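You operate a simulated robot arm through the tools that you are given. There is no shell and no other tool.

The job below is to be done with a simulated two-armed robot. You get a single attempt, and the scene is never put back.

JOB
Tighten the four posts crosswise, then prove that the plate slides.
Fine: purple, green, orange, white, each to its stop; then push the plate down by its handle, hands clear under it, and let it rise.

Only the result counts: the job must be done as asked and must still hold three seconds after the hand-in. Knocking over, shifting, dropping, spilling or breaking anything else fails it.

ROBOT AND FRAMES
Two 7-joint arms with fingered hands on one trunk that stands fixed in place. Base frame: the origin is at the foot of the trunk, x ahead of it, y to its left, z up; the work surface is at about z = 0.86. Units: m, degrees, N and s.
The left shoulder is at [0.05, 0.17, 1.314], the right one opposite. With the tool pointing down near the work surface each hand reaches from about 0.1 to 0.72 m from the base axis, measured 20 degrees to its own side. Payload 4 kg a hand.
Tool frame (each hand has its own): the origin (TCP) lies between the finger pads and is the grasp point; the fingertips stand 0.026 m ahead of it; z points along the fingers, y is the line along which they close. Largest opening 0.132 m; the body of the gripper starts 0.073 m behind the TCP. The gripper is a hand of 4 fingers: y runs from the thumb to the fingers, the wrist lies at [0, 0, -0.224] in the tool frame.
Orientation is that of the tool frame in the base frame, as a unit quaternion [w, x, y, z]. With the fingers straight down and closing along the base's y, the tool's x points along the base's -x, its y along +y and its z along -z.

CONTROLS
- The arms move only by the tool drive_tool. It takes "left_motion", "right_motion" or both (then of equal length, played together; a hand with none holds still); each is a list that holds one entry, the list of rows, each a list of 6 numbers: the shift along the tool's x, y, z in units of 500 mm (1.0 is 500 mm), then the turn, a rotation vector about the tool's x, y, z in units of 45 degrees (1.0 is 45 degrees). In form: [[[dx, dy, dz, rx, ry, rz], ...]]. A call has 1 to 20 rows; each row is the pose to reach, as a shift and turn from the pose commanded when the call began, along the tool's axes at that moment. A call with a number of a shift or a turn outside -1 to 1 is refused whole. A row lasts 0.2 s, in which the tool goes at most 0.05 m and 8.6 degrees; a call with a longer step from one row to the next is refused whole. A pose out of reach is approached as far as the arm can. The call stops where the force on the tool passes 40 N (or 10 N more than at its start, if that is more) or the arm is blocked; 0.2 s more then pass. In this call time passes only in rows, and 0.2 s behind the last. The reply holds the time, the measured pose of the TCP, the force on the tool along the base axes, the opening and the grip force, in the units named above and with some noise, with the torque about the TCP (base axes, N m) and any sound that the robot's microphone picked up.
- Cameras (640 x 400 px; columns grow to the right, rows downward): "scene" is now at [0.1195, 0.0264, 1.5048]; the picture's right is [0.33, -0.94, 0.00], its down [-0.46, -0.16, -0.87] and it looks along [0.82, 0.29, -0.49] (base axes); focal length 214 px, centre (320, 200). "left" rides on the left gripper at [-0.073, 0.006, -0.094] in its tool frame; the picture's right is [-0.08, -1.00, 0.00], its down [0.79, -0.06, -0.62] and it looks along [0.61, -0.05, 0.79] (tool axes); focal length 230 px, centre (320, 200). "right" rides on the right gripper at [0.073, 0.006, -0.094] in its tool frame; the picture's right is [-0.08, 1.00, 0.00], its down [-0.78, -0.06, -0.62] and it looks along [-0.61, -0.05, 0.79] (tool axes); focal length 230 px, centre (320, 200). There is no depth. A picture from a camera that has moved, and an enlarged one, comes with that camera's place and axes in the base frame and with its lens. The place of the scene camera against the robot may be out by one fixed shift of up to 0.012 m in any direction.
- get_image(camera): a new picture of that camera. It takes no simulated time.
- move_column(by): slides the trunk up (or, below 0, down) by that many m; the arms and the scene camera ride with it, the base frame stays. It gives what a move gives, with no picture.
- finger_targets(finger1, finger2, finger3, thumb_bend, hand): sets how far each is bent, from 0 (flat) to 100 (curled in); at 30 the hand is open as for a grip, at 70 the pads meet at the TCP. One left out holds its place. A second passes; each finger stops where it meets its share of the squeeze, and holds until it gets a number again. It is the only way to open and close the hand. It gives what a move gives, with no picture; readings hold the bend of each and the force on the fingers (four entries, about 0 where the hand has none), thumb and palm.
- turn_head(pan, tilt): turns the head with the scene camera to pan (to the left, within 80 degrees either way) and tilt (down, from -29 to 69), counted from straight ahead of the robot. It gives what a move gives.
- enlarge(camera, box): a new picture of the part [left, top, right, bottom] of that camera's present view, enlarged. It takes no simulated time.
- hand_in(): hands the job in; it is judged then, once.

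Places have to be worked out from the pictures, the camera data and where the tool is seen. Open the grippers and draw the arms clear of the work before you hand the job in, unless the task says otherwise.

The tools are called after ">>>" by a JSON object that holds its "name" and its "arguments". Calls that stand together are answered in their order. drive_tool: Moves the arms, as the interface text tells. Its arguments: {"type":"object","properties":{"left_motion":{"type":"array","items":{"type":"array","items":{"type":"array","items":{"type":"number"}}}},"right_motion":{"type":"array","items":{"type":"array","items":{"type":"array","items":{"type":"number"}}}}},"required":[]} The other tools are called the same way: move_column (by) slides the trunk up or down; finger_targets (finger1, finger2, finger3, thumb_bend, hand) moves the fingers one by one; turn_head (pan, tilt) turns the head that bears the scene camera; get_image (camera) takes a picture; enlarge (camera, box) takes an enlarged picture of a part of a camera's view; hand_in () hands the job in.

At the start:

```text
clock: 0.0
left_ee_pos: [0.4283, 0.4711, 1.4605]
left_orientation: [-0.001, 0.0, 1.0, 0.0]
left_force: [-0.7, -0.3, -0.3]
left_wrist_torque: [0.01, -0.03, 0.03]
left_width: 0.1318
left_finger_force: 0.2
left_shape: jaw
left_bend: [30.0, 30.0, 30.0, 30.0]
left_finger forces: [0.0, 0.0, 0.1, 0.1, 0.1, 0.1]
right_ee_pos: [0.4593, -0.0169, 1.4036]
right_orientation: [0.0, 0.0, 1.0, -0.001]
right_force: [-1.0, -0.5, 0.2]
right_wrist_torque: [0.01, -0.01, -0.03]
right_width: 0.1318
right_finger_force: 0.1
right_shape: jaw
right_bend: [30.0, 30.0, 30.0, 30.0]
right_finger forces: [0.1, 0.1, 0.0, 0.1, 0.1, 0.0]
trunk travel left (down, up): [-0.325, 0.026]
head pan, tilt: [19.3, 29.4]
```

scene: 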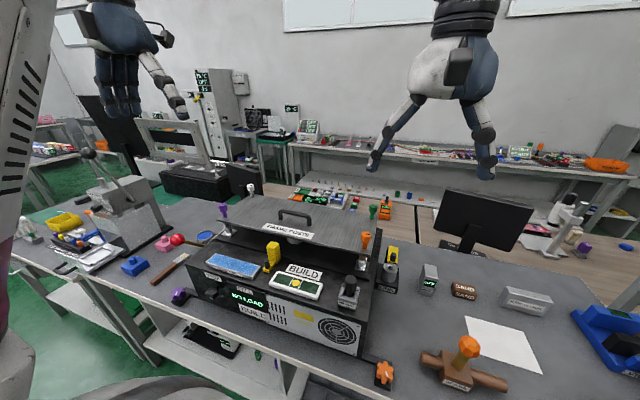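
right: 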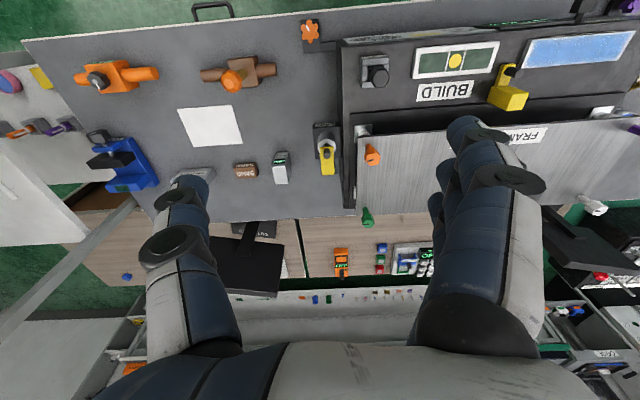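
left: 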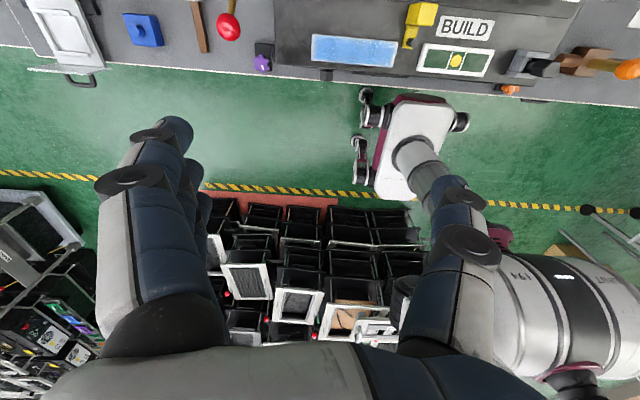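

I begin by looking closely at the machine: a frame plate with four coloured posts (purple, white, green, orange) and a handle. I enlarge the scene view to locate them.

>>> {"name": "enlarge", "arguments": {"camera": "scene", "box": [200, 170, 400, 295]}}

>>> {"name": "enlarge", "arguments": {"camera": "scene", "box": [160, 230, 400, 380]}}

>>> {"name": "enlarge", "arguments": {"camera": "right", "box": [320, 20, 640, 220]}}

```text
3.20 times, centred on (300, 232) of scene
camera zoom: at [0.1195, 0.0264, 1.5048], right [0.33, -0.94, 0.0], down [-0.46, -0.16, -0.87], along [0.82, 0.29, -0.49], focal length 686 px, centre (384, 96)
```

zoom: 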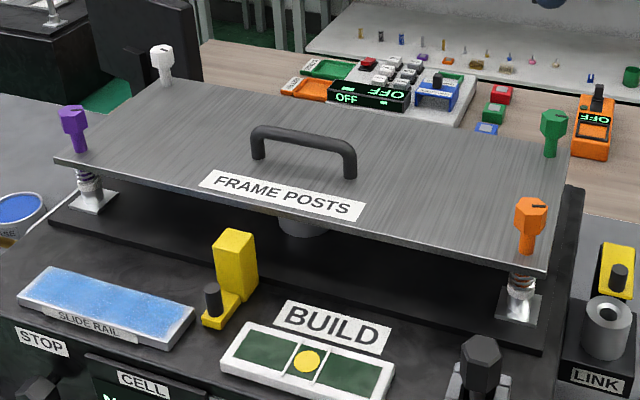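

```text
2.67 times, centred on (280, 305) of scene
camera zoom: at [0.1195, 0.0264, 1.5048], right [0.33, -0.94, 0.0], down [-0.46, -0.16, -0.87], along [0.82, 0.29, -0.49], focal length 572 px, centre (427, -80)
```

zoom: 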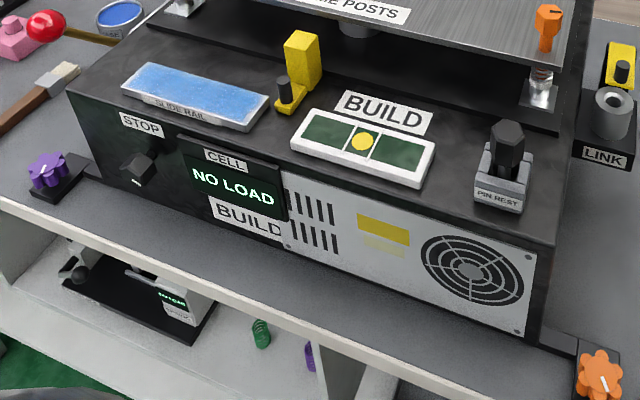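

```text
2.00 times, centred on (480, 120) of right
camera zoom: at [0.3878, -0.0124, 1.4962], right [0.08, 1.0, 0.0], down [0.78, -0.06, 0.62], along [0.61, -0.05, -0.79], focal length 460 px, centre (0, 360)
```

zoom: 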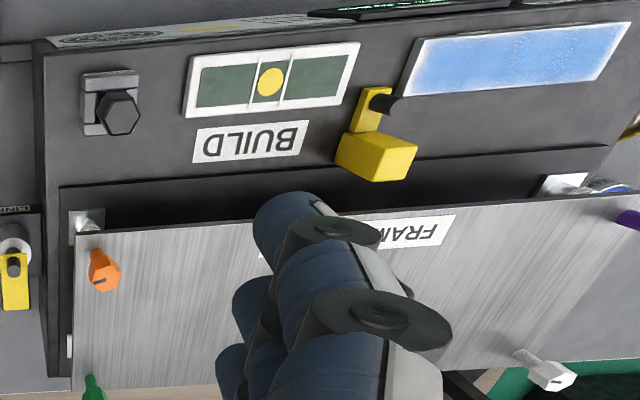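

I see the four posts: purple front-left, white back-left, green back-right and orange front-right, with heads that bear slot marks at about z≈1.16. I enlarge each one to read shape and mark direction.

>>> {"name": "enlarge", "arguments": {"camera": "scene", "box": [205, 180, 269, 220]}}

>>> {"name": "enlarge", "arguments": {"camera": "scene", "box": [346, 190, 410, 230]}}

>>> {"name": "enlarge", "arguments": {"camera": "scene", "box": [336, 225, 400, 265]}}

>>> {"name": "enlarge", "arguments": {"camera": "right", "box": [340, 110, 404, 150]}}

>>> {"name": "enlarge", "arguments": {"camera": "right", "box": [336, 190, 400, 230]}}

>>> {"name": "enlarge", "arguments": {"camera": "right", "box": [560, 90, 640, 220]}}

```text
10.00 times, centred on (237, 200) of scene
camera zoom: at [0.1195, 0.0264, 1.5048], right [0.33, -0.94, 0.0], down [-0.46, -0.16, -0.87], along [0.82, 0.29, -0.49], focal length 2145 px, centre (1150, 200)
```

zoom: 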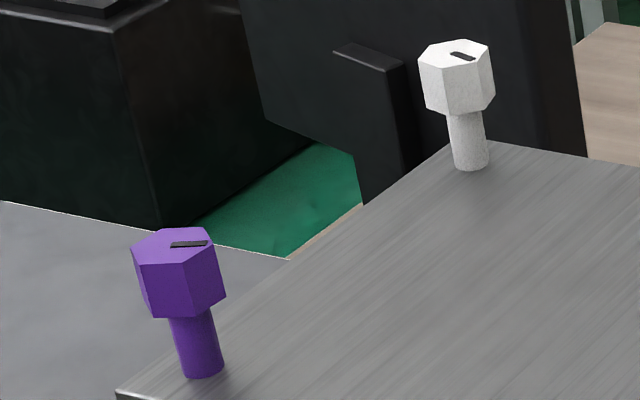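

```text
10.00 times, centred on (378, 210) of scene
camera zoom: at [0.1195, 0.0264, 1.5048], right [0.33, -0.94, 0.0], down [-0.46, -0.16, -0.87], along [0.82, 0.29, -0.49], focal length 2145 px, centre (-260, 100)
```

zoom: 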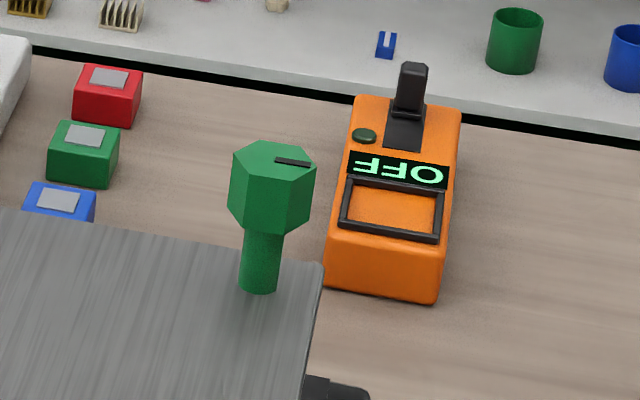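

```text
10.00 times, centred on (368, 245) of scene
camera zoom: at [0.1195, 0.0264, 1.5048], right [0.33, -0.94, 0.0], down [-0.46, -0.16, -0.87], along [0.82, 0.29, -0.49], focal length 2145 px, centre (-160, -250)
```

zoom: 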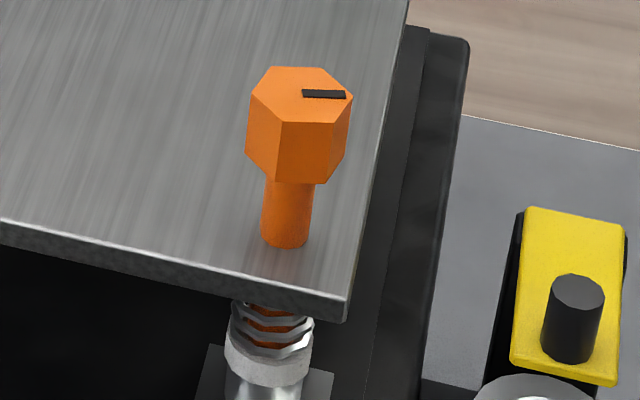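

```text
10.00 times, centred on (372, 130) of right
camera zoom: at [0.3878, -0.0124, 1.4962], right [0.08, 1.0, 0.0], down [0.78, -0.06, 0.62], along [0.61, -0.05, -0.79], focal length 2301 px, centre (-200, 900)
```

zoom: 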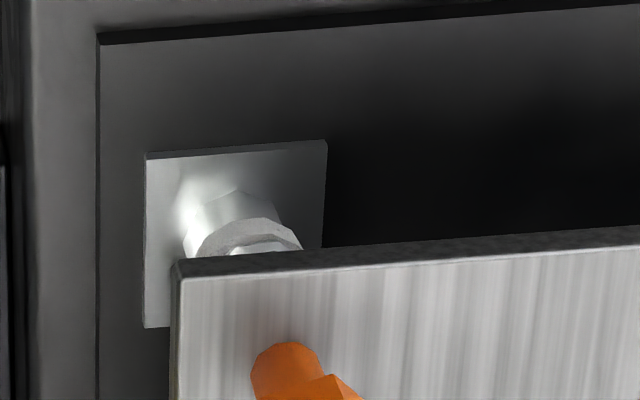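

```text
10.00 times, centred on (368, 210) of right
camera zoom: at [0.3878, -0.0124, 1.4962], right [0.08, 1.0, 0.0], down [0.78, -0.06, 0.62], along [0.61, -0.05, -0.79], focal length 2301 px, centre (-160, 100)
```

zoom: 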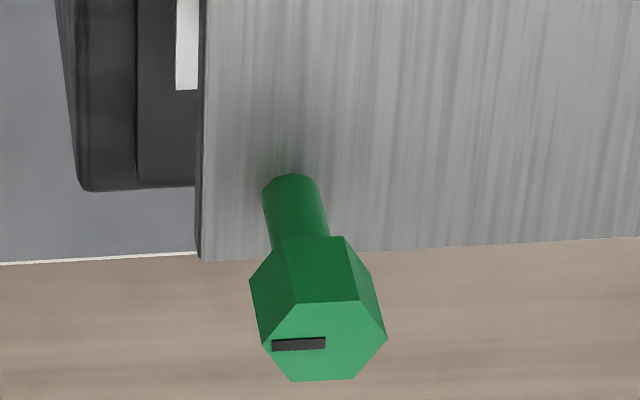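

```text
3.08 times, centred on (600, 155) of right
camera zoom: at [0.3878, -0.0124, 1.4962], right [0.08, 1.0, 0.0], down [0.78, -0.06, 0.62], along [0.61, -0.05, -0.79], focal length 708 px, centre (-542, 338)
```

zoom: 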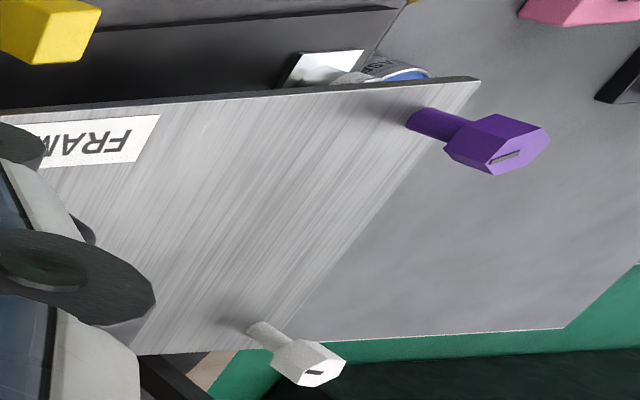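

Posts come out near x≈0.57/0.717, y≈0.06/0.507, head tops z≈1.16, plate top z≈1.11. I bring the left hand above the purple post (0.57, 0.507) at z≈1.26 to look at it from close.

>>> {"name": "drive_tool", "arguments": {"left_motion": [[[-0.047, 0.012, 0.067, 0, 0, 0], [-0.094, 0.024, 0.133, 0, 0, 0], [-0.142, 0.036, 0.2, 0, 0, 0], [-0.189, 0.048, 0.267, 0, 0, 0], [-0.236, 0.06, 0.333, 0, 0, 0], [-0.284, 0.072, 0.4, 0, 0, 0]]]}}

```text
clock: 1.4
left_ee_pos: [0.5729, 0.5067, 1.2604]
left_orientation: [0.0, 0.001, 1.0, 0.0]
left_force: [-0.2, 0.2, -0.1]
left_wrist_torque: [-0.03, 0.01, 0.0]
left_width: 0.1317
left_finger_force: 0.1
left_shape: jaw
left_bend: [30.0, 30.0, 30.0, 30.0]
left_finger forces: [0.0, 0.0, 0.0, 0.0, 0.0, 0.1]
right_ee_pos: [0.4617, -0.0164, 1.402]
right_orientation: [-0.001, 0.0, 1.0, 0.0]
right_force: [0.7, -0.6, 0.4]
right_wrist_torque: [-0.02, 0.04, -0.02]
right_width: 0.1318
right_finger_force: 0.2
right_shape: jaw
right_bend: [30.0, 30.0, 30.0, 30.0]
right_finger forces: [0.1, 0.1, 0.0, 0.0, 0.1, 0.0]
trunk travel left (down, up): [-0.325, 0.026]
head pan, tilt: [19.3, 29.4]
```

The left hand reached (0.573, 0.507, 1.260). I look through the left camera and the scene camera.

>>> {"name": "get_image", "arguments": {"camera": "left"}}

>>> {"name": "get_image", "arguments": {"camera": "scene"}}

```text
taken
camera left: at [0.646, 0.5126, 1.3524], right [0.08, -1.0, 0.0], down [-0.78, -0.06, 0.62], along [-0.62, -0.05, -0.79], focal length 230 px, centre (320, 200)
```

left: 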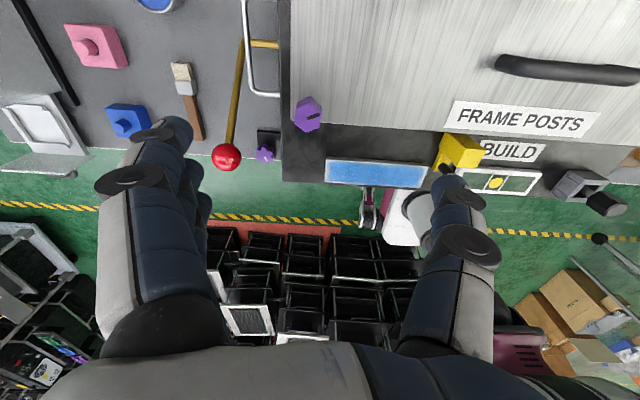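

```text
taken
camera scene: at [0.121, 0.0274, 1.5046], right [0.33, -0.94, 0.0], down [-0.47, -0.16, -0.87], along [0.82, 0.29, -0.49], focal length 214 px, centre (320, 200)
```

scene: 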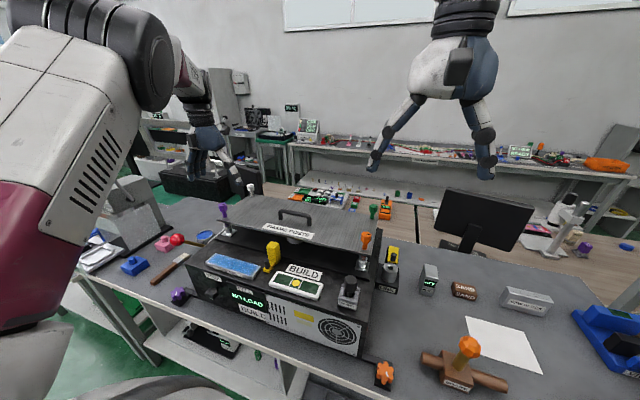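

The purple post is visible just under the hand. I enlarge it for exact place and flat orientation.

>>> {"name": "enlarge", "arguments": {"camera": "left", "box": [276, 92, 340, 132]}}

>>> {"name": "enlarge", "arguments": {"camera": "scene", "box": [160, 110, 320, 240]}}

```text
10.00 times, centred on (308, 112) of left
camera zoom: at [0.646, 0.5126, 1.3524], right [0.08, -1.0, 0.0], down [-0.78, -0.06, 0.62], along [-0.62, -0.05, -0.79], focal length 2301 px, centre (440, 1080)
```

zoom: 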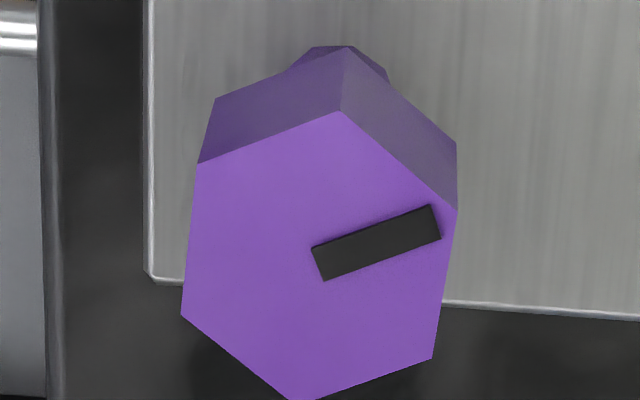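

```text
3.08 times, centred on (240, 175) of scene
camera zoom: at [0.121, 0.0274, 1.5046], right [0.33, -0.94, 0.0], down [-0.47, -0.16, -0.87], along [0.82, 0.29, -0.49], focal length 660 px, centre (566, 277)
```

zoom: 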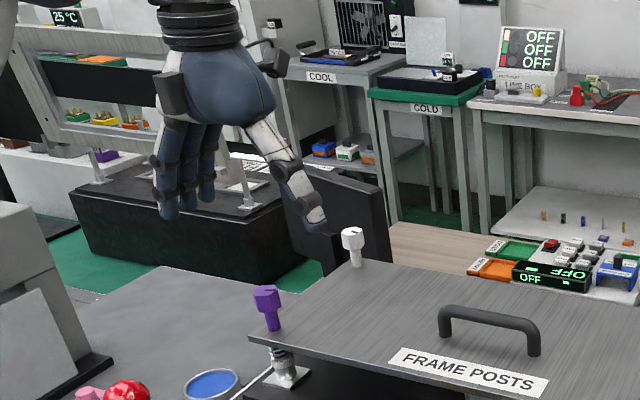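

Purple's head centre is at about (0.578, 0.517), mark direction about −66°, so flats face 84°/144°/24°. I turn the left tool counterclockwise (about −54°) above the post to gain stroke, while easing over the head.

>>> {"name": "drive_tool", "arguments": {"left_motion": [[[-0.002, 0.003, 0.01, 0, 0, -0.15], [-0.004, 0.007, 0.02, 0, 0, -0.3], [-0.006, 0.01, 0.03, 0, 0, -0.45], [-0.008, 0.013, 0.04, 0, 0, -0.6], [-0.01, 0.017, 0.05, 0, 0, -0.75], [-0.012, 0.02, 0.06, 0, 0, -0.9]]]}}

```text
clock: 2.8
left_ee_pos: [0.579, 0.5174, 1.2299]
left_orientation: [-0.001, -0.347, 0.938, 0.0]
left_force: [-0.4, 0.7, 0.2]
left_wrist_torque: [0.01, 0.01, 0.01]
left_width: 0.1318
left_finger_force: 0.0
left_shape: jaw
left_bend: [30.0, 30.0, 30.0, 30.0]
left_finger forces: [0.0, 0.1, 0.0, 0.0, 0.0, 0.0]
right_ee_pos: [0.4592, -0.0181, 1.4036]
right_orientation: [-0.001, -0.001, 1.0, 0.0]
right_force: [-1.1, 0.1, -0.7]
right_wrist_torque: [-0.02, -0.02, -0.04]
right_width: 0.1321
right_finger_force: 0.0
right_shape: jaw
right_bend: [30.0, 30.0, 30.0, 30.0]
right_finger forces: [0.0, 0.0, 0.0, 0.1, 0.0, 0.0]
trunk travel left (down, up): [-0.325, 0.026]
head pan, tilt: [19.3, 29.4]
```

The turn works. I finish the turn to −54° (pads along 144°) and come down to z≈1.20, then look.

>>> {"name": "drive_tool", "arguments": {"left_motion": [[[0, 0, 0.03, 0, 0, -0.15], [0, 0, 0.06, 0, 0, -0.3]]]}}

>>> {"name": "get_image", "arguments": {"camera": "left"}}

```text
clock: 3.4
left_ee_pos: [0.5767, 0.5172, 1.2017]
left_orientation: [0.0, -0.454, 0.891, 0.001]
left_force: [-0.1, -0.7, 0.4]
left_wrist_torque: [0.01, -0.03, -0.01]
left_width: 0.1319
left_finger_force: 0.0
left_shape: jaw
left_bend: [30.0, 30.0, 30.0, 30.0]
left_finger forces: [0.0, 0.0, 0.0, 0.1, 0.1, 0.0]
right_ee_pos: [0.4599, -0.0186, 1.4032]
right_orientation: [0.0, 0.0, 1.0, 0.0]
right_force: [-0.3, -0.3, -0.7]
right_wrist_torque: [-0.01, -0.02, 0.03]
right_width: 0.1317
right_finger_force: 0.1
right_shape: jaw
right_bend: [30.0, 30.0, 30.0, 30.0]
right_finger forces: [0.0, 0.1, 0.0, 0.0, 0.0, 0.1]
trunk travel left (down, up): [-0.325, 0.026]
head pan, tilt: [19.3, 29.4]
```

```text
taken
camera left: at [0.6159, 0.5798, 1.2932], right [0.85, -0.52, 0.0], down [-0.41, -0.67, 0.62], along [-0.32, -0.53, -0.79], focal length 230 px, centre (320, 200)
```

left: 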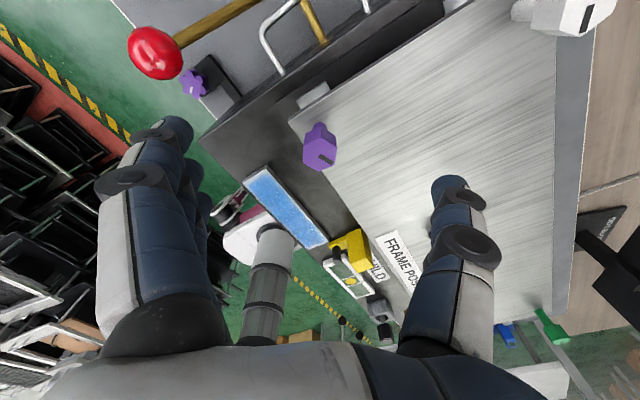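

Purple is near image centre-top. I enlarge for a precise fix.

>>> {"name": "enlarge", "arguments": {"camera": "left", "box": [280, 110, 376, 170]}}

>>> {"name": "enlarge", "arguments": {"camera": "left", "box": [512, 0, 640, 80]}}

```text
6.67 times, centred on (328, 140) of left
camera zoom: at [0.6159, 0.5798, 1.2932], right [0.85, -0.52, 0.0], down [-0.41, -0.67, 0.62], along [-0.32, -0.53, -0.79], focal length 1534 px, centre (267, 600)
```

zoom: 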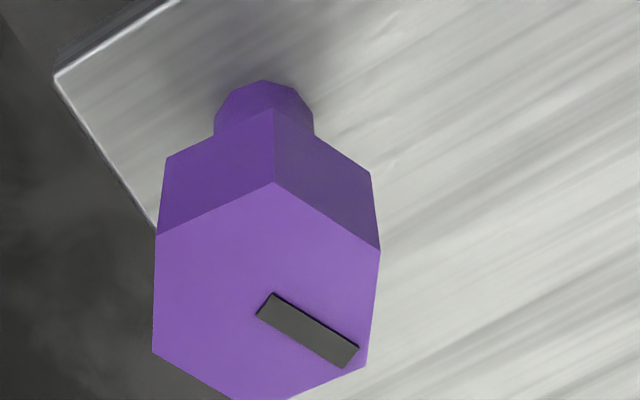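

```text
5.00 times, centred on (576, 40) of left
camera zoom: at [0.6159, 0.5798, 1.2932], right [0.85, -0.52, 0.0], down [-0.41, -0.67, 0.62], along [-0.32, -0.53, -0.79], focal length 1150 px, centre (-960, 1000)
```

zoom: 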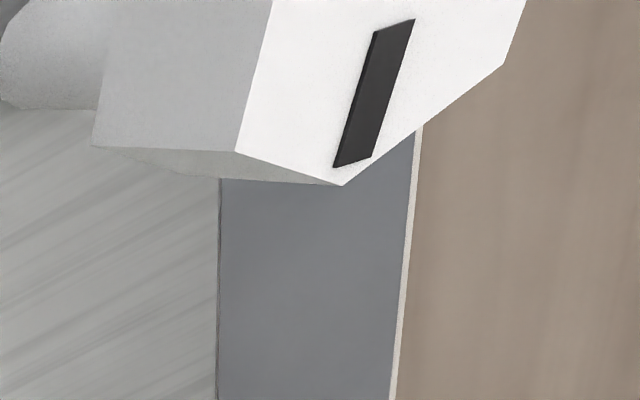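

Flats are parallel to the pads and the head lies on the tool axis, with its top at about z≈1.150. I descend to z≈1.16 and check the centring.

>>> {"name": "drive_tool", "arguments": {"left_motion": [[[0, 0, 0.042, 0, 0, 0], [0, 0, 0.084, 0, 0, 0]]]}}

>>> {"name": "enlarge", "arguments": {"camera": "left", "box": [240, 120, 400, 220]}}

```text
clock: 4.0
left_ee_pos: [0.5783, 0.5183, 1.1592]
left_orientation: [0.0, -0.454, 0.891, 0.0]
left_force: [0.5, -0.2, 0.4]
left_wrist_torque: [-0.01, -0.02, -0.03]
left_width: 0.1318
left_finger_force: 0.1
left_shape: jaw
left_bend: [30.0, 30.0, 30.0, 30.0]
left_finger forces: [0.0, 0.0, 0.1, 0.1, 0.0, 0.0]
right_ee_pos: [0.4607, -0.0192, 1.4026]
right_orientation: [0.0, -0.001, 1.0, 0.0]
right_force: [0.5, 0.4, -0.2]
right_wrist_torque: [-0.02, -0.01, -0.04]
right_width: 0.1321
right_finger_force: 0.1
right_shape: jaw
right_bend: [30.0, 30.0, 30.0, 30.0]
right_finger forces: [0.0, 0.1, 0.1, 0.1, 0.1, 0.0]
trunk travel left (down, up): [-0.325, 0.026]
head pan, tilt: [19.3, 29.4]
```

```text
4.00 times, centred on (320, 170) of left
camera zoom: at [0.6157, 0.5805, 1.2519], right [0.85, -0.52, 0.0], down [-0.41, -0.67, 0.62], along [-0.32, -0.53, -0.79], focal length 920 px, centre (320, 320)
```

zoom: 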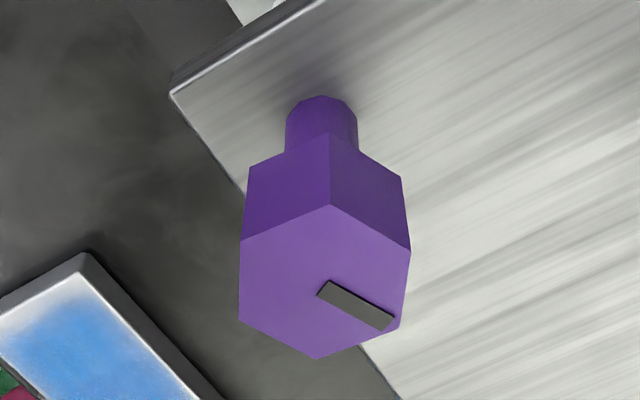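

Centre check: the head top sits on the tool axis at z≈1.150, head spans about 1.131–1.151, plate top about 1.108. I go down to TCP z≈1.145 (fingertips ~1.119) and then close the hand.

>>> {"name": "drive_tool", "arguments": {"left_motion": [[[0, 0, 0.028, 0, 0, 0]]]}}

>>> {"name": "finger_targets", "arguments": {"hand": "left", "finger1": 58, "finger2": 58, "finger3": 58, "thumb_bend": 58}}

>>> {"name": "get_image", "arguments": {"camera": "left"}}

>>> {"name": "enlarge", "arguments": {"camera": "scene", "box": [160, 150, 320, 250]}}

```text
clock: 4.4
left_ee_pos: [0.5774, 0.518, 1.145]
left_orientation: [0.0, -0.454, 0.891, 0.0]
left_force: [1.1, 0.7, -0.2]
left_wrist_torque: [-0.01, 0.03, 0.0]
left_width: 0.132
left_finger_force: 0.0
left_shape: jaw
left_bend: [30.0, 30.0, 30.0, 30.0]
left_finger forces: [0.1, 0.1, 0.1, 0.0, 0.0, 0.2]
right_ee_pos: [0.46, -0.0172, 1.4035]
right_orientation: [-0.001, 0.0, 1.0, -0.001]
right_force: [0.3, 0.2, 0.5]
right_wrist_torque: [0.01, -0.03, -0.01]
right_width: 0.1317
right_finger_force: 0.1
right_shape: jaw
right_bend: [30.0, 30.0, 30.0, 30.0]
right_finger forces: [0.1, 0.1, 0.1, 0.0, 0.1, 0.0]
trunk travel left (down, up): [-0.325, 0.026]
head pan, tilt: [19.3, 29.4]
```

```text
clock: 5.4
left_ee_pos: [0.5773, 0.5177, 1.145]
left_orientation: [0.0, -0.454, 0.891, 0.0]
left_force: [-0.8, 0.4, 0.2]
left_wrist_torque: [-0.01, 0.02, -0.03]
left_width: 0.049
left_finger_force: 0.2
left_shape: fingers
left_bend: [57.0, 57.0, 57.0, 57.0]
left_finger forces: [0.0, 0.1, 0.0, 0.0, 0.0, 0.0]
right_ee_pos: [0.4594, -0.0176, 1.4035]
right_orientation: [0.0, 0.0, 1.0, 0.0]
right_force: [-0.5, -0.1, -0.5]
right_wrist_torque: [0.03, 0.01, 0.02]
right_width: 0.132
right_finger_force: 0.0
right_shape: jaw
right_bend: [30.0, 30.0, 30.0, 30.0]
right_finger forces: [0.0, 0.0, 0.0, 0.0, 0.1, 0.1]
trunk travel left (down, up): [-0.325, 0.026]
head pan, tilt: [19.3, 29.4]
```

```text
taken
camera left: at [0.6158, 0.5801, 1.2376], right [0.85, -0.52, 0.0], down [-0.41, -0.67, 0.62], along [-0.32, -0.53, -0.79], focal length 230 px, centre (320, 200)
```

left: 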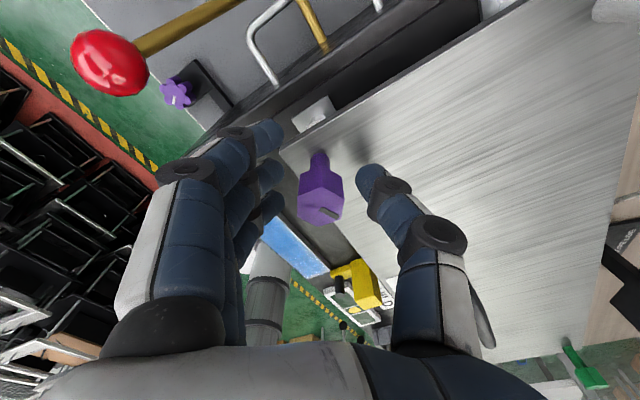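

```text
4.00 times, centred on (240, 200) of scene
camera zoom: at [0.1195, 0.0264, 1.5048], right [0.33, -0.94, 0.0], down [-0.46, -0.16, -0.87], along [0.82, 0.29, -0.49], focal length 858 px, centre (640, 200)
```

zoom: 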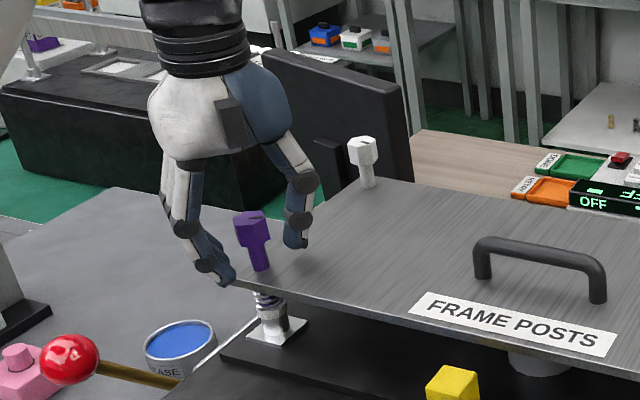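

The head stands between fingers and thumb with the tips above the plate. I close all fingers onto it.

>>> {"name": "finger_targets", "arguments": {"hand": "left", "finger1": 70, "finger2": 70, "finger3": 70, "thumb_bend": 70}}

>>> {"name": "enlarge", "arguments": {"camera": "left", "box": [208, 110, 432, 250]}}

```text
clock: 6.4
left_ee_pos: [0.5777, 0.5162, 1.1451]
left_orientation: [0.0, -0.454, 0.891, 0.0]
left_force: [2.5, -2.4, -5.1]
left_wrist_torque: [-0.06, -0.03, 0.01]
left_width: 0.0197
left_finger_force: 6.0
left_shape: fingers
left_bend: [70.0, 66.0, 70.0, 67.0]
left_finger forces: [0.1, 3.6, 0.0, 0.0, 7.8, 0.1]
right_ee_pos: [0.4606, -0.0176, 1.4032]
right_orientation: [0.001, 0.001, 1.0, 0.0]
right_force: [0.1, -0.9, 0.4]
right_wrist_torque: [0.03, -0.02, -0.03]
right_width: 0.1317
right_finger_force: 0.0
right_shape: jaw
right_bend: [30.0, 30.0, 30.0, 30.0]
right_finger forces: [0.0, 0.0, 0.0, 0.1, 0.0, 0.0]
trunk travel left (down, up): [-0.325, 0.026]
head pan, tilt: [19.3, 29.4]
```

```text
2.86 times, centred on (320, 180) of left
camera zoom: at [0.6165, 0.5798, 1.2371], right [0.85, -0.52, 0.0], down [-0.41, -0.67, 0.62], along [-0.32, -0.53, -0.79], focal length 657 px, centre (320, 257)
```

zoom: 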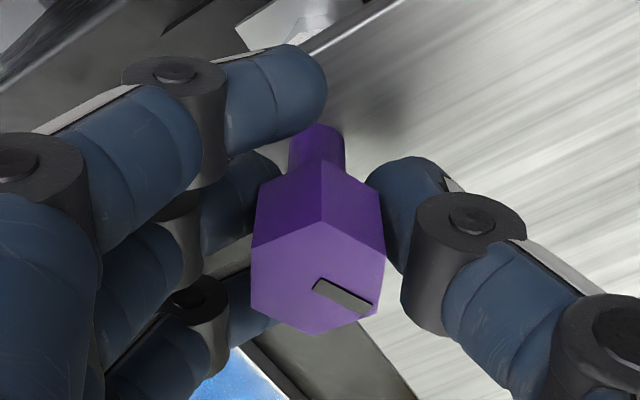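

Finger 2 and thumb hold the flats with about 6 N. I turn clockwise 30° (positive about tool z) and watch the torque.

>>> {"name": "drive_tool", "arguments": {"left_motion": [[[0, 0, 0, 0, 0, 0.1], [0, 0, 0, 0, 0, 0.22], [0, 0, 0, 0, 0, 0.34], [0, 0, 0, 0, 0, 0.46], [0, 0, 0, 0, 0, 0.58], [0, 0, 0, 0, 0, 0.67]]]}}

>>> {"name": "enlarge", "arguments": {"camera": "left", "box": [208, 110, 432, 250]}}

```text
clock: 7.8
left_ee_pos: [0.5784, 0.5178, 1.1439]
left_orientation: [0.001, -0.207, 0.978, 0.0]
left_force: [0.4, -1.2, -1.8]
left_wrist_torque: [-0.01, 0.01, 0.02]
left_width: 0.0184
left_finger_force: 4.0
left_shape: fingers
left_bend: [70.0, 67.0, 70.0, 68.0]
left_finger forces: [0.1, 2.9, 0.0, 0.0, 4.7, 0.0]
right_ee_pos: [0.4598, -0.0185, 1.4031]
right_orientation: [-0.001, 0.0, 1.0, 0.0]
right_force: [-0.3, -0.9, -0.3]
right_wrist_torque: [0.02, 0.02, 0.02]
right_width: 0.1317
right_finger_force: 0.1
right_shape: jaw
right_bend: [30.0, 30.0, 30.0, 30.0]
right_finger forces: [0.0, 0.0, 0.1, 0.0, 0.0, 0.1]
trunk travel left (down, up): [-0.325, 0.026]
head pan, tilt: [19.3, 29.4]
```

```text
2.86 times, centred on (320, 180) of left
camera zoom: at [0.6422, 0.5517, 1.2364], right [0.47, -0.88, 0.0], down [-0.69, -0.37, 0.62], along [-0.54, -0.29, -0.79], focal length 657 px, centre (320, 257)
```

zoom: 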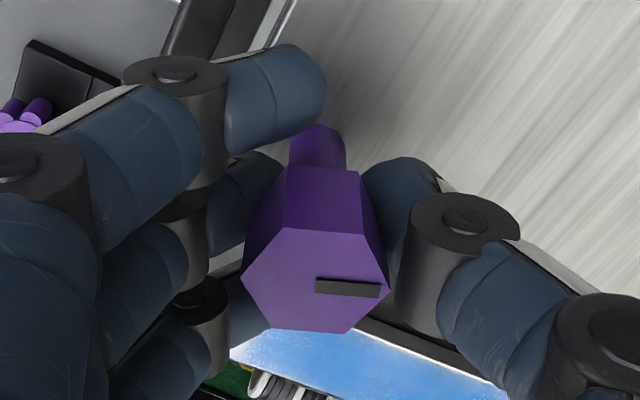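

The mark still points about −67°: the hex slipped in the light grip. I open, turn back 30°, and grip again with a harder squeeze target.

>>> {"name": "finger_targets", "arguments": {"hand": "left", "finger1": 57, "finger2": 57, "finger3": 57, "thumb_bend": 57}}

>>> {"name": "drive_tool", "arguments": {"left_motion": [[[0, 0, 0, 0, 0, -0.17], [0, 0, 0, 0, 0, -0.34], [0, 0, 0, 0, 0, -0.5], [0, 0, 0, 0, 0, -0.67]]]}}

>>> {"name": "finger_targets", "arguments": {"hand": "left", "finger1": 70, "finger2": 90, "finger3": 70, "thumb_bend": 90}}

>>> {"name": "enlarge", "arguments": {"camera": "left", "box": [208, 110, 432, 250]}}

```text
clock: 8.8
left_ee_pos: [0.5772, 0.5175, 1.1446]
left_orientation: [-0.001, -0.206, 0.978, 0.0]
left_force: [-0.5, 0.2, 0.3]
left_wrist_torque: [0.0, -0.03, 0.0]
left_width: 0.0507
left_finger_force: 0.1
left_shape: fingers
left_bend: [56.0, 56.0, 56.0, 56.0]
left_finger forces: [0.1, 0.0, 0.0, 0.0, 0.0, 0.0]
right_ee_pos: [0.4587, -0.0183, 1.4032]
right_orientation: [0.0, 0.0, 1.0, 0.0]
right_force: [-0.1, 0.4, 0.2]
right_wrist_torque: [-0.04, 0.0, 0.0]
right_width: 0.1319
right_finger_force: 0.0
right_shape: jaw
right_bend: [30.0, 30.0, 30.0, 30.0]
right_finger forces: [0.0, 0.1, 0.0, 0.0, 0.0, 0.1]
trunk travel left (down, up): [-0.325, 0.026]
head pan, tilt: [19.3, 29.4]
```

```text
clock: 9.8
left_ee_pos: [0.5768, 0.5164, 1.1444]
left_orientation: [-0.001, -0.455, 0.891, 0.0]
left_force: [0.7, 0.4, -0.8]
left_wrist_torque: [0.0, -0.02, -0.03]
left_width: 0.0508
left_finger_force: 0.1
left_shape: fingers
left_bend: [56.0, 56.0, 56.0, 56.0]
left_finger forces: [0.1, 0.0, 0.1, 0.0, 0.1, 0.0]
right_ee_pos: [0.4606, -0.0181, 1.4039]
right_orientation: [0.0, 0.001, 1.0, 0.0]
right_force: [-0.4, -0.3, 0.0]
right_wrist_torque: [0.01, 0.02, 0.01]
right_width: 0.1319
right_finger_force: 0.0
right_shape: jaw
right_bend: [30.0, 30.0, 30.0, 30.0]
right_finger forces: [0.0, 0.0, 0.0, 0.0, 0.0, 0.0]
trunk travel left (down, up): [-0.325, 0.026]
head pan, tilt: [19.3, 29.4]
```

```text
clock: 10.8
left_ee_pos: [0.5798, 0.5161, 1.1406]
left_orientation: [-0.003, -0.454, 0.891, -0.001]
left_force: [6.7, -17.9, -28.2]
left_wrist_torque: [-0.03, 0.18, -0.01]
left_width: 0.0162
left_finger_force: 24.3
left_shape: fingers
left_bend: [70.0, 71.0, 70.0, 68.0]
left_finger forces: [0.0, 12.1, 0.0, 0.0, 37.6, 0.1]
right_ee_pos: [0.4634, -0.0184, 1.4014]
right_orientation: [-0.001, 0.0, 1.0, 0.0]
right_force: [-0.5, 0.4, -0.9]
right_wrist_torque: [-0.02, 0.0, -0.03]
right_width: 0.1319
right_finger_force: 0.1
right_shape: jaw
right_bend: [30.0, 30.0, 30.0, 30.0]
right_finger forces: [0.0, 0.1, 0.1, 0.0, 0.1, 0.0]
trunk travel left (down, up): [-0.325, 0.026]
head pan, tilt: [19.3, 29.4]
```

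```text
2.86 times, centred on (320, 180) of left
camera zoom: at [0.6183, 0.578, 1.2341], right [0.85, -0.52, 0.0], down [-0.41, -0.67, 0.62], along [-0.33, -0.53, -0.78], focal length 657 px, centre (320, 257)
```

zoom: 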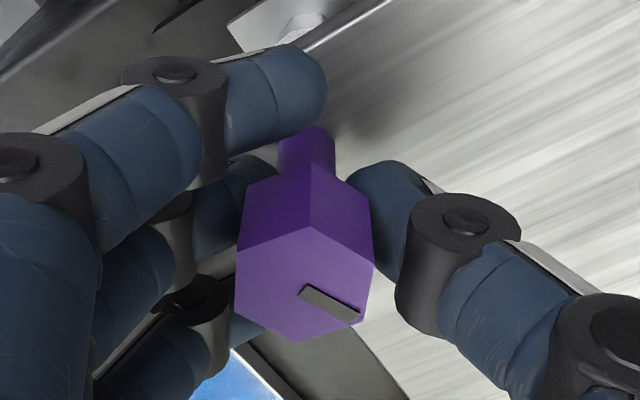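

The grip is unbalanced (thumb 37 N vs finger 12 N) and pulls hard in z. I soften the thumb and stiffen finger 2 for a balanced squeeze.

>>> {"name": "finger_targets", "arguments": {"hand": "left", "finger2": 92, "thumb_bend": 75}}

>>> {"name": "enlarge", "arguments": {"camera": "left", "box": [208, 110, 432, 250]}}

```text
clock: 11.8
left_ee_pos: [0.5771, 0.5165, 1.1445]
left_orientation: [0.0, -0.453, 0.891, 0.0]
left_force: [-3.4, -8.8, -16.6]
left_wrist_torque: [-0.14, 0.03, -0.01]
left_width: 0.0196
left_finger_force: 13.6
left_shape: fingers
left_bend: [70.0, 67.0, 70.0, 68.0]
left_finger forces: [0.1, 14.6, 0.0, 0.0, 13.5, 0.0]
right_ee_pos: [0.4614, -0.0185, 1.4032]
right_orientation: [-0.001, 0.0, 1.0, 0.0]
right_force: [0.0, 1.3, -0.6]
right_wrist_torque: [0.01, -0.01, 0.02]
right_width: 0.1318
right_finger_force: 0.0
right_shape: jaw
right_bend: [30.0, 30.0, 30.0, 30.0]
right_finger forces: [0.0, 0.0, 0.0, 0.0, 0.1, 0.0]
trunk travel left (down, up): [-0.325, 0.026]
head pan, tilt: [19.3, 29.4]
```

```text
2.86 times, centred on (320, 180) of left
camera zoom: at [0.6159, 0.5796, 1.2366], right [0.85, -0.52, 0.0], down [-0.41, -0.67, 0.62], along [-0.32, -0.53, -0.79], focal length 657 px, centre (320, 257)
```

zoom: 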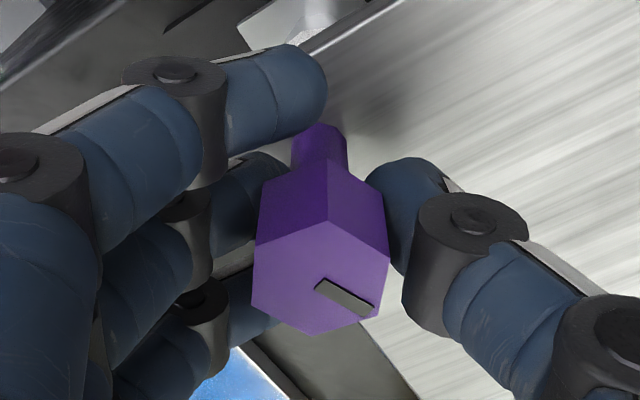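

The squeeze is now balanced at about 14 N each side. I turn clockwise 15° in small rows and compare the mark.

>>> {"name": "drive_tool", "arguments": {"left_motion": [[[0, 0, 0, 0, 0, 0.06], [0, 0, 0, 0, 0, 0.12], [0, 0, 0, 0, 0, 0.18], [0, 0, 0, 0, 0, 0.24], [0, 0, 0, 0, 0, 0.3], [0, 0, 0, 0, 0, 0.36]]]}}

>>> {"name": "enlarge", "arguments": {"camera": "left", "box": [208, 110, 432, 250]}}

```text
clock: 13.2
left_ee_pos: [0.578, 0.5175, 1.1442]
left_orientation: [0.001, -0.324, 0.946, 0.0]
left_force: [-6.2, -8.4, -17.1]
left_wrist_torque: [-0.13, 0.03, 0.07]
left_width: 0.0192
left_finger_force: 13.6
left_shape: fingers
left_bend: [70.0, 67.0, 70.0, 68.0]
left_finger forces: [0.0, 14.3, 0.1, 0.0, 13.9, 0.1]
right_ee_pos: [0.4603, -0.0184, 1.4017]
right_orientation: [0.001, 0.0, 1.0, 0.0]
right_force: [0.0, 0.2, 0.1]
right_wrist_torque: [0.03, 0.01, 0.0]
right_width: 0.1318
right_finger_force: 0.0
right_shape: jaw
right_bend: [30.0, 30.0, 30.0, 30.0]
right_finger forces: [0.0, 0.0, 0.0, 0.0, 0.0, 0.1]
trunk travel left (down, up): [-0.325, 0.026]
head pan, tilt: [19.3, 29.4]
```

```text
2.86 times, centred on (320, 180) of left
camera zoom: at [0.6319, 0.5666, 1.2365], right [0.67, -0.74, 0.0], down [-0.58, -0.53, 0.62], along [-0.46, -0.41, -0.79], focal length 657 px, centre (320, 257)
```

zoom: 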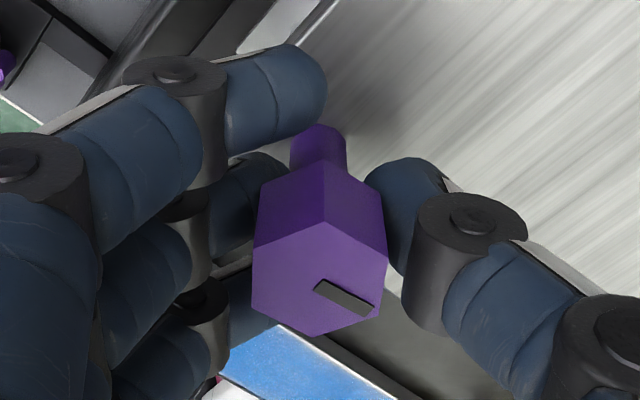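

The head now turns with the hand (torque ~0.07 N m). I continue clockwise.

>>> {"name": "drive_tool", "arguments": {"left_motion": [[[0, 0, 0, 0, 0, 0.1], [0, 0, 0, 0, 0, 0.2], [0, 0, 0, 0, 0, 0.3], [0, 0, 0, 0, 0, 0.4], [0, 0, 0, 0, 0, 0.5], [0, 0, 0, 0, 0, 0.6], [0, 0, 0, 0, 0, 0.7], [0, 0, 0, 0, 0, 0.8]]]}}

>>> {"name": "enlarge", "arguments": {"camera": "left", "box": [208, 110, 432, 250]}}

```text
clock: 15.0
left_ee_pos: [0.5772, 0.5188, 1.1454]
left_orientation: [0.0, -0.015, 1.0, 0.0]
left_force: [-7.3, -4.9, -13.8]
left_wrist_torque: [-0.07, 0.11, 0.04]
left_width: 0.0193
left_finger_force: 13.6
left_shape: fingers
left_bend: [70.0, 67.0, 70.0, 68.0]
left_finger forces: [0.1, 12.7, 0.0, 0.1, 14.2, 0.0]
right_ee_pos: [0.46, -0.0182, 1.404]
right_orientation: [0.0, 0.0, 1.0, 0.001]
right_force: [0.6, -0.1, 0.0]
right_wrist_torque: [-0.02, -0.02, 0.01]
right_width: 0.1318
right_finger_force: 0.0
right_shape: jaw
right_bend: [30.0, 30.0, 30.0, 30.0]
right_finger forces: [0.0, 0.1, 0.0, 0.1, 0.0, 0.0]
trunk travel left (down, up): [-0.325, 0.026]
head pan, tilt: [19.3, 29.4]
```

```text
2.86 times, centred on (320, 180) of left
camera zoom: at [0.65, 0.5254, 1.2364], right [0.11, -0.99, 0.0], down [-0.78, -0.08, 0.62], along [-0.61, -0.07, -0.79], focal length 657 px, centre (320, 257)
```

zoom: 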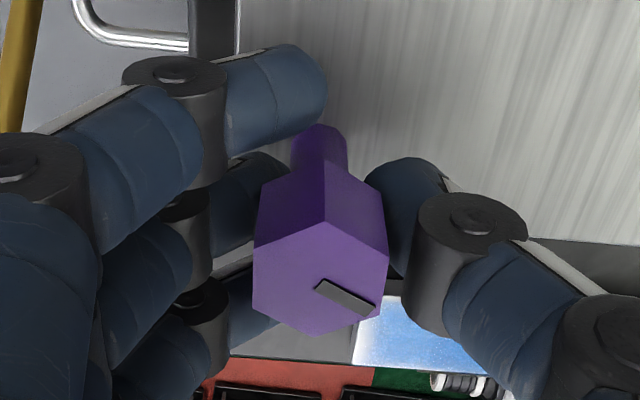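

The head follows (52° so far), with no stop yet. I continue 45° clockwise.

>>> {"name": "drive_tool", "arguments": {"left_motion": [[[0, 0, 0, 0, 0, 0.12], [0, 0, 0, 0, 0, 0.24], [0, 0, 0, 0, 0, 0.36], [0, 0, 0, 0, 0, 0.48], [0, 0, 0, 0, 0, 0.6], [0, 0, 0, 0, 0, 0.72], [0, 0, 0, 0, 0, 0.84], [0, 0, 0, 0, 0, 0.96]]]}}

>>> {"name": "enlarge", "arguments": {"camera": "left", "box": [208, 110, 432, 250]}}

```text
clock: 16.8
left_ee_pos: [0.5766, 0.5184, 1.1442]
left_orientation: [0.001, 0.354, 0.935, 0.0]
left_force: [-7.4, -0.8, -13.2]
left_wrist_torque: [0.03, 0.12, 0.03]
left_width: 0.0191
left_finger_force: 12.9
left_shape: fingers
left_bend: [70.0, 67.0, 70.0, 68.0]
left_finger forces: [0.1, 12.4, 0.0, 0.0, 14.3, 0.0]
right_ee_pos: [0.4607, -0.0161, 1.4029]
right_orientation: [-0.001, 0.0, 1.0, -0.001]
right_force: [-0.4, 0.4, -0.4]
right_wrist_torque: [0.02, -0.01, 0.01]
right_width: 0.1317
right_finger_force: 0.0
right_shape: jaw
right_bend: [30.0, 30.0, 30.0, 30.0]
right_finger forces: [0.0, 0.0, 0.0, 0.0, 0.0, 0.0]
trunk travel left (down, up): [-0.325, 0.026]
head pan, tilt: [19.3, 29.4]
```

```text
2.86 times, centred on (320, 180) of left
camera zoom: at [0.6354, 0.4741, 1.2364], right [-0.6, -0.8, 0.0], down [-0.63, 0.47, 0.62], along [-0.49, 0.37, -0.79], focal length 657 px, centre (320, 257)
```

zoom: 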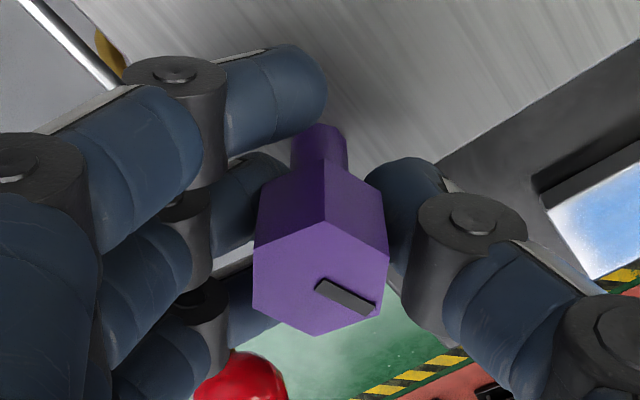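

Still free at ~95° turned. I continue clockwise another 43°.

>>> {"name": "drive_tool", "arguments": {"left_motion": [[[0, 0, 0, 0, 0, 0.12], [0, 0, 0, 0, 0, 0.24], [0, 0, 0, 0, 0, 0.36], [0, 0, 0, 0, 0, 0.48], [0, 0, 0, 0, 0, 0.6], [0, 0, 0, 0, 0, 0.72], [0, 0, 0, 0, 0, 0.84], [0, 0, 0, 0, 0, 0.96]]]}}

>>> {"name": "enlarge", "arguments": {"camera": "left", "box": [208, 110, 432, 250]}}

```text
clock: 18.6
left_ee_pos: [0.5783, 0.5163, 1.1447]
left_orientation: [0.0, 0.674, 0.738, 0.0]
left_force: [-3.1, -1.3, -9.2]
left_wrist_torque: [0.01, -0.01, 0.09]
left_width: 0.0189
left_finger_force: 10.3
left_shape: fingers
left_bend: [70.0, 68.0, 70.0, 68.0]
left_finger forces: [0.0, 9.4, 0.1, 0.0, 11.7, 0.1]
right_ee_pos: [0.4599, -0.018, 1.4031]
right_orientation: [0.0, 0.0, 1.0, 0.0]
right_force: [0.2, -0.2, 0.4]
right_wrist_torque: [0.0, 0.03, 0.0]
right_width: 0.1315
right_finger_force: 0.1
right_shape: jaw
right_bend: [30.0, 30.0, 30.0, 30.0]
right_finger forces: [0.0, 0.0, 0.0, 0.0, 0.0, 0.1]
trunk travel left (down, up): [-0.325, 0.026]
head pan, tilt: [19.3, 29.4]
```

```text
2.86 times, centred on (320, 180) of left
camera zoom: at [0.5902, 0.4453, 1.2367], right [-0.99, -0.17, 0.0], down [-0.13, 0.78, 0.62], along [-0.1, 0.61, -0.79], focal length 657 px, centre (320, 257)
```

zoom: 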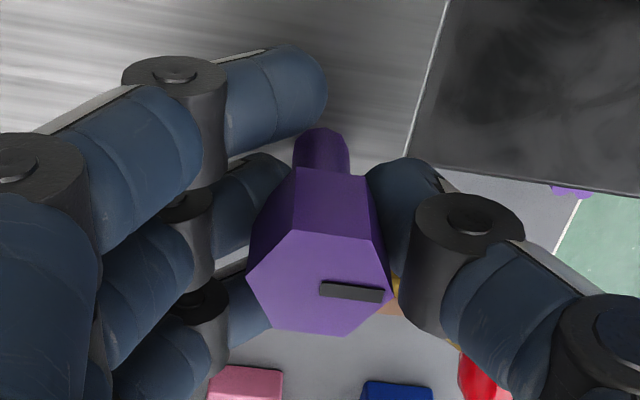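

The hex slipped ~20° in the grip at the end: mark now about −177°, so it turned ~111° and met higher resistance. I check the display and then regrip aligned to test whether this is the stop.

>>> {"name": "enlarge", "arguments": {"camera": "scene", "box": [160, 150, 320, 330]}}

>>> {"name": "finger_targets", "arguments": {"hand": "left", "finger1": 57, "finger2": 57, "finger3": 57, "thumb_bend": 57}}

>>> {"name": "drive_tool", "arguments": {"left_motion": [[[0, 0, 0, 0, 0, -0.15], [0, 0, 0, 0, 0, -0.3], [0, 0, 0, 0, 0, -0.45], [0, 0, 0, 0, 0, -0.6]]]}}

>>> {"name": "enlarge", "arguments": {"camera": "left", "box": [208, 110, 432, 250]}}

```text
2.22 times, centred on (240, 240) of scene
camera zoom: at [0.1199, 0.027, 1.5048], right [0.33, -0.94, 0.0], down [-0.46, -0.16, -0.87], along [0.82, 0.29, -0.49], focal length 477 px, centre (498, 111)
```

zoom: 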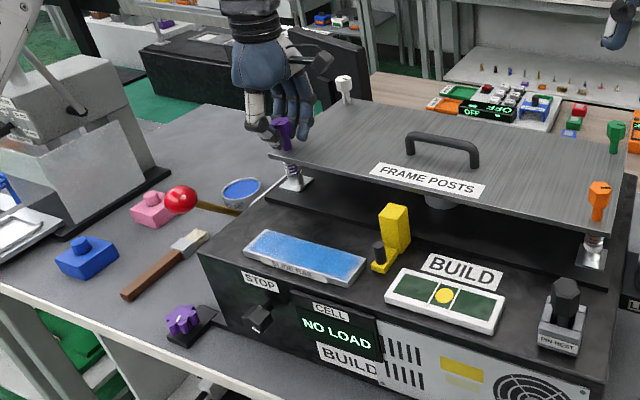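

```text
clock: 19.6
left_ee_pos: [0.5778, 0.517, 1.1446]
left_orientation: [-0.001, 0.674, 0.739, 0.001]
left_force: [0.1, -0.4, 0.3]
left_wrist_torque: [0.02, -0.02, -0.01]
left_width: 0.0507
left_finger_force: 0.0
left_shape: fingers
left_bend: [56.0, 56.0, 56.0, 56.0]
left_finger forces: [0.0, 0.0, 0.0, 0.0, 0.1, 0.0]
right_ee_pos: [0.4594, -0.0189, 1.4027]
right_orientation: [0.0, 0.0, 1.0, 0.0]
right_force: [0.5, 0.1, -0.2]
right_wrist_torque: [0.0, -0.01, 0.02]
right_width: 0.1317
right_finger_force: 0.1
right_shape: jaw
right_bend: [30.0, 30.0, 30.0, 30.0]
right_finger forces: [0.0, 0.0, 0.0, 0.1, 0.0, 0.1]
trunk travel left (down, up): [-0.325, 0.026]
head pan, tilt: [19.3, 29.4]
```

```text
clock: 20.6
left_ee_pos: [0.5783, 0.5176, 1.1455]
left_orientation: [0.001, 0.482, 0.876, 0.001]
left_force: [0.1, 0.0, -0.3]
left_wrist_torque: [0.03, 0.01, -0.02]
left_width: 0.0504
left_finger_force: 0.0
left_shape: fingers
left_bend: [56.0, 56.0, 56.0, 56.0]
left_finger forces: [0.1, 0.1, 0.0, 0.1, 0.0, 0.1]
right_ee_pos: [0.4603, -0.0182, 1.403]
right_orientation: [0.0, 0.0, 1.0, 0.001]
right_force: [-0.1, -0.2, 0.3]
right_wrist_torque: [0.0, -0.01, -0.01]
right_width: 0.1319
right_finger_force: 0.1
right_shape: jaw
right_bend: [30.0, 30.0, 30.0, 30.0]
right_finger forces: [0.1, 0.0, 0.1, 0.0, 0.0, 0.1]
trunk travel left (down, up): [-0.325, 0.026]
head pan, tilt: [19.3, 29.4]
```

```text
2.86 times, centred on (320, 180) of left
camera zoom: at [0.621, 0.4585, 1.2374], right [-0.8, -0.6, 0.0], down [-0.47, 0.63, 0.62], along [-0.37, 0.49, -0.79], focal length 657 px, centre (320, 257)
```

zoom: 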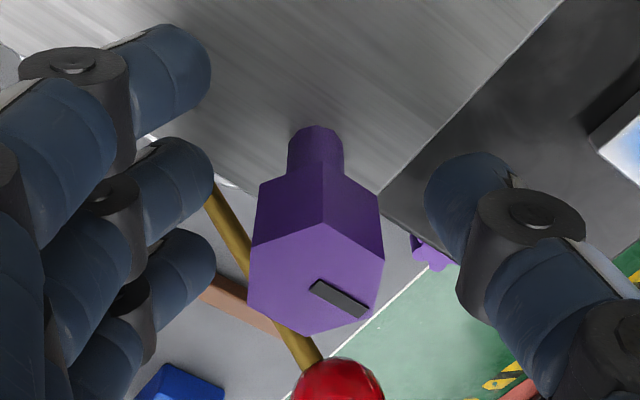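

Flats align with the pads again. I grip firmly and try a further 15° clockwise, reading the torque.

>>> {"name": "finger_targets", "arguments": {"hand": "left", "finger1": 70, "finger2": 98, "finger3": 70, "thumb_bend": 77}}

>>> {"name": "drive_tool", "arguments": {"left_motion": [[[0, 0, 0, 0, 0, 0.05], [0, 0, 0, 0, 0, 0.1], [0, 0, 0, 0, 0, 0.15]]]}}

>>> {"name": "enlarge", "arguments": {"camera": "left", "box": [208, 110, 432, 250]}}

```text
clock: 21.6
left_ee_pos: [0.5765, 0.5172, 1.1428]
left_orientation: [-0.001, 0.482, 0.876, -0.001]
left_force: [-5.2, -6.5, -15.5]
left_wrist_torque: [-0.06, 0.04, 0.03]
left_width: 0.0183
left_finger_force: 14.6
left_shape: fingers
left_bend: [70.0, 70.0, 70.0, 68.0]
left_finger forces: [0.0, 10.5, 0.1, 0.0, 18.7, 0.0]
right_ee_pos: [0.4608, -0.0183, 1.4037]
right_orientation: [0.0, 0.0, 1.0, 0.0]
right_force: [-0.2, -0.2, 0.1]
right_wrist_torque: [-0.02, 0.03, 0.0]
right_width: 0.1318
right_finger_force: 0.1
right_shape: jaw
right_bend: [30.0, 30.0, 30.0, 30.0]
right_finger forces: [0.0, 0.0, 0.0, 0.0, 0.0, 0.0]
trunk travel left (down, up): [-0.325, 0.026]
head pan, tilt: [19.3, 29.4]
```

```text
clock: 22.4
left_ee_pos: [0.5771, 0.5181, 1.1441]
left_orientation: [-0.001, 0.534, 0.846, -0.001]
left_force: [-6.5, -9.0, -18.5]
left_wrist_torque: [-0.07, 0.08, 0.15]
left_width: 0.0189
left_finger_force: 13.8
left_shape: fingers
left_bend: [70.0, 70.0, 70.0, 68.0]
left_finger forces: [0.1, 10.8, 0.1, 0.1, 18.6, 0.1]
right_ee_pos: [0.4608, -0.0178, 1.4023]
right_orientation: [0.0, 0.0, 1.0, 0.0]
right_force: [0.2, 0.8, 0.4]
right_wrist_torque: [-0.01, -0.01, 0.01]
right_width: 0.1319
right_finger_force: 0.0
right_shape: jaw
right_bend: [30.0, 30.0, 30.0, 30.0]
right_finger forces: [0.1, 0.0, 0.1, 0.0, 0.1, 0.0]
trunk travel left (down, up): [-0.325, 0.026]
head pan, tilt: [19.3, 29.4]
```

```text
2.86 times, centred on (320, 180) of left
camera zoom: at [0.6142, 0.4541, 1.2365], right [-0.87, -0.5, 0.0], down [-0.39, 0.68, 0.62], along [-0.31, 0.53, -0.79], focal length 657 px, centre (320, 257)
```

zoom: 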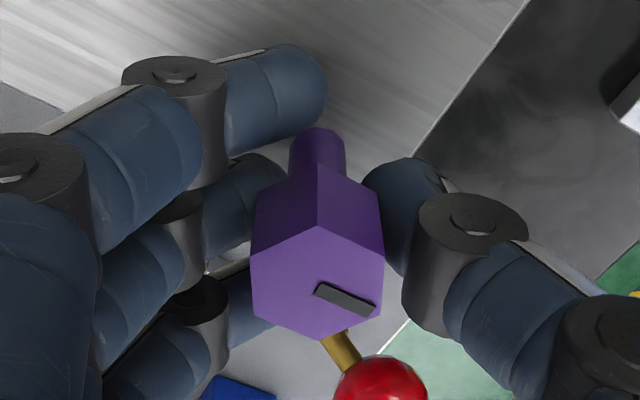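

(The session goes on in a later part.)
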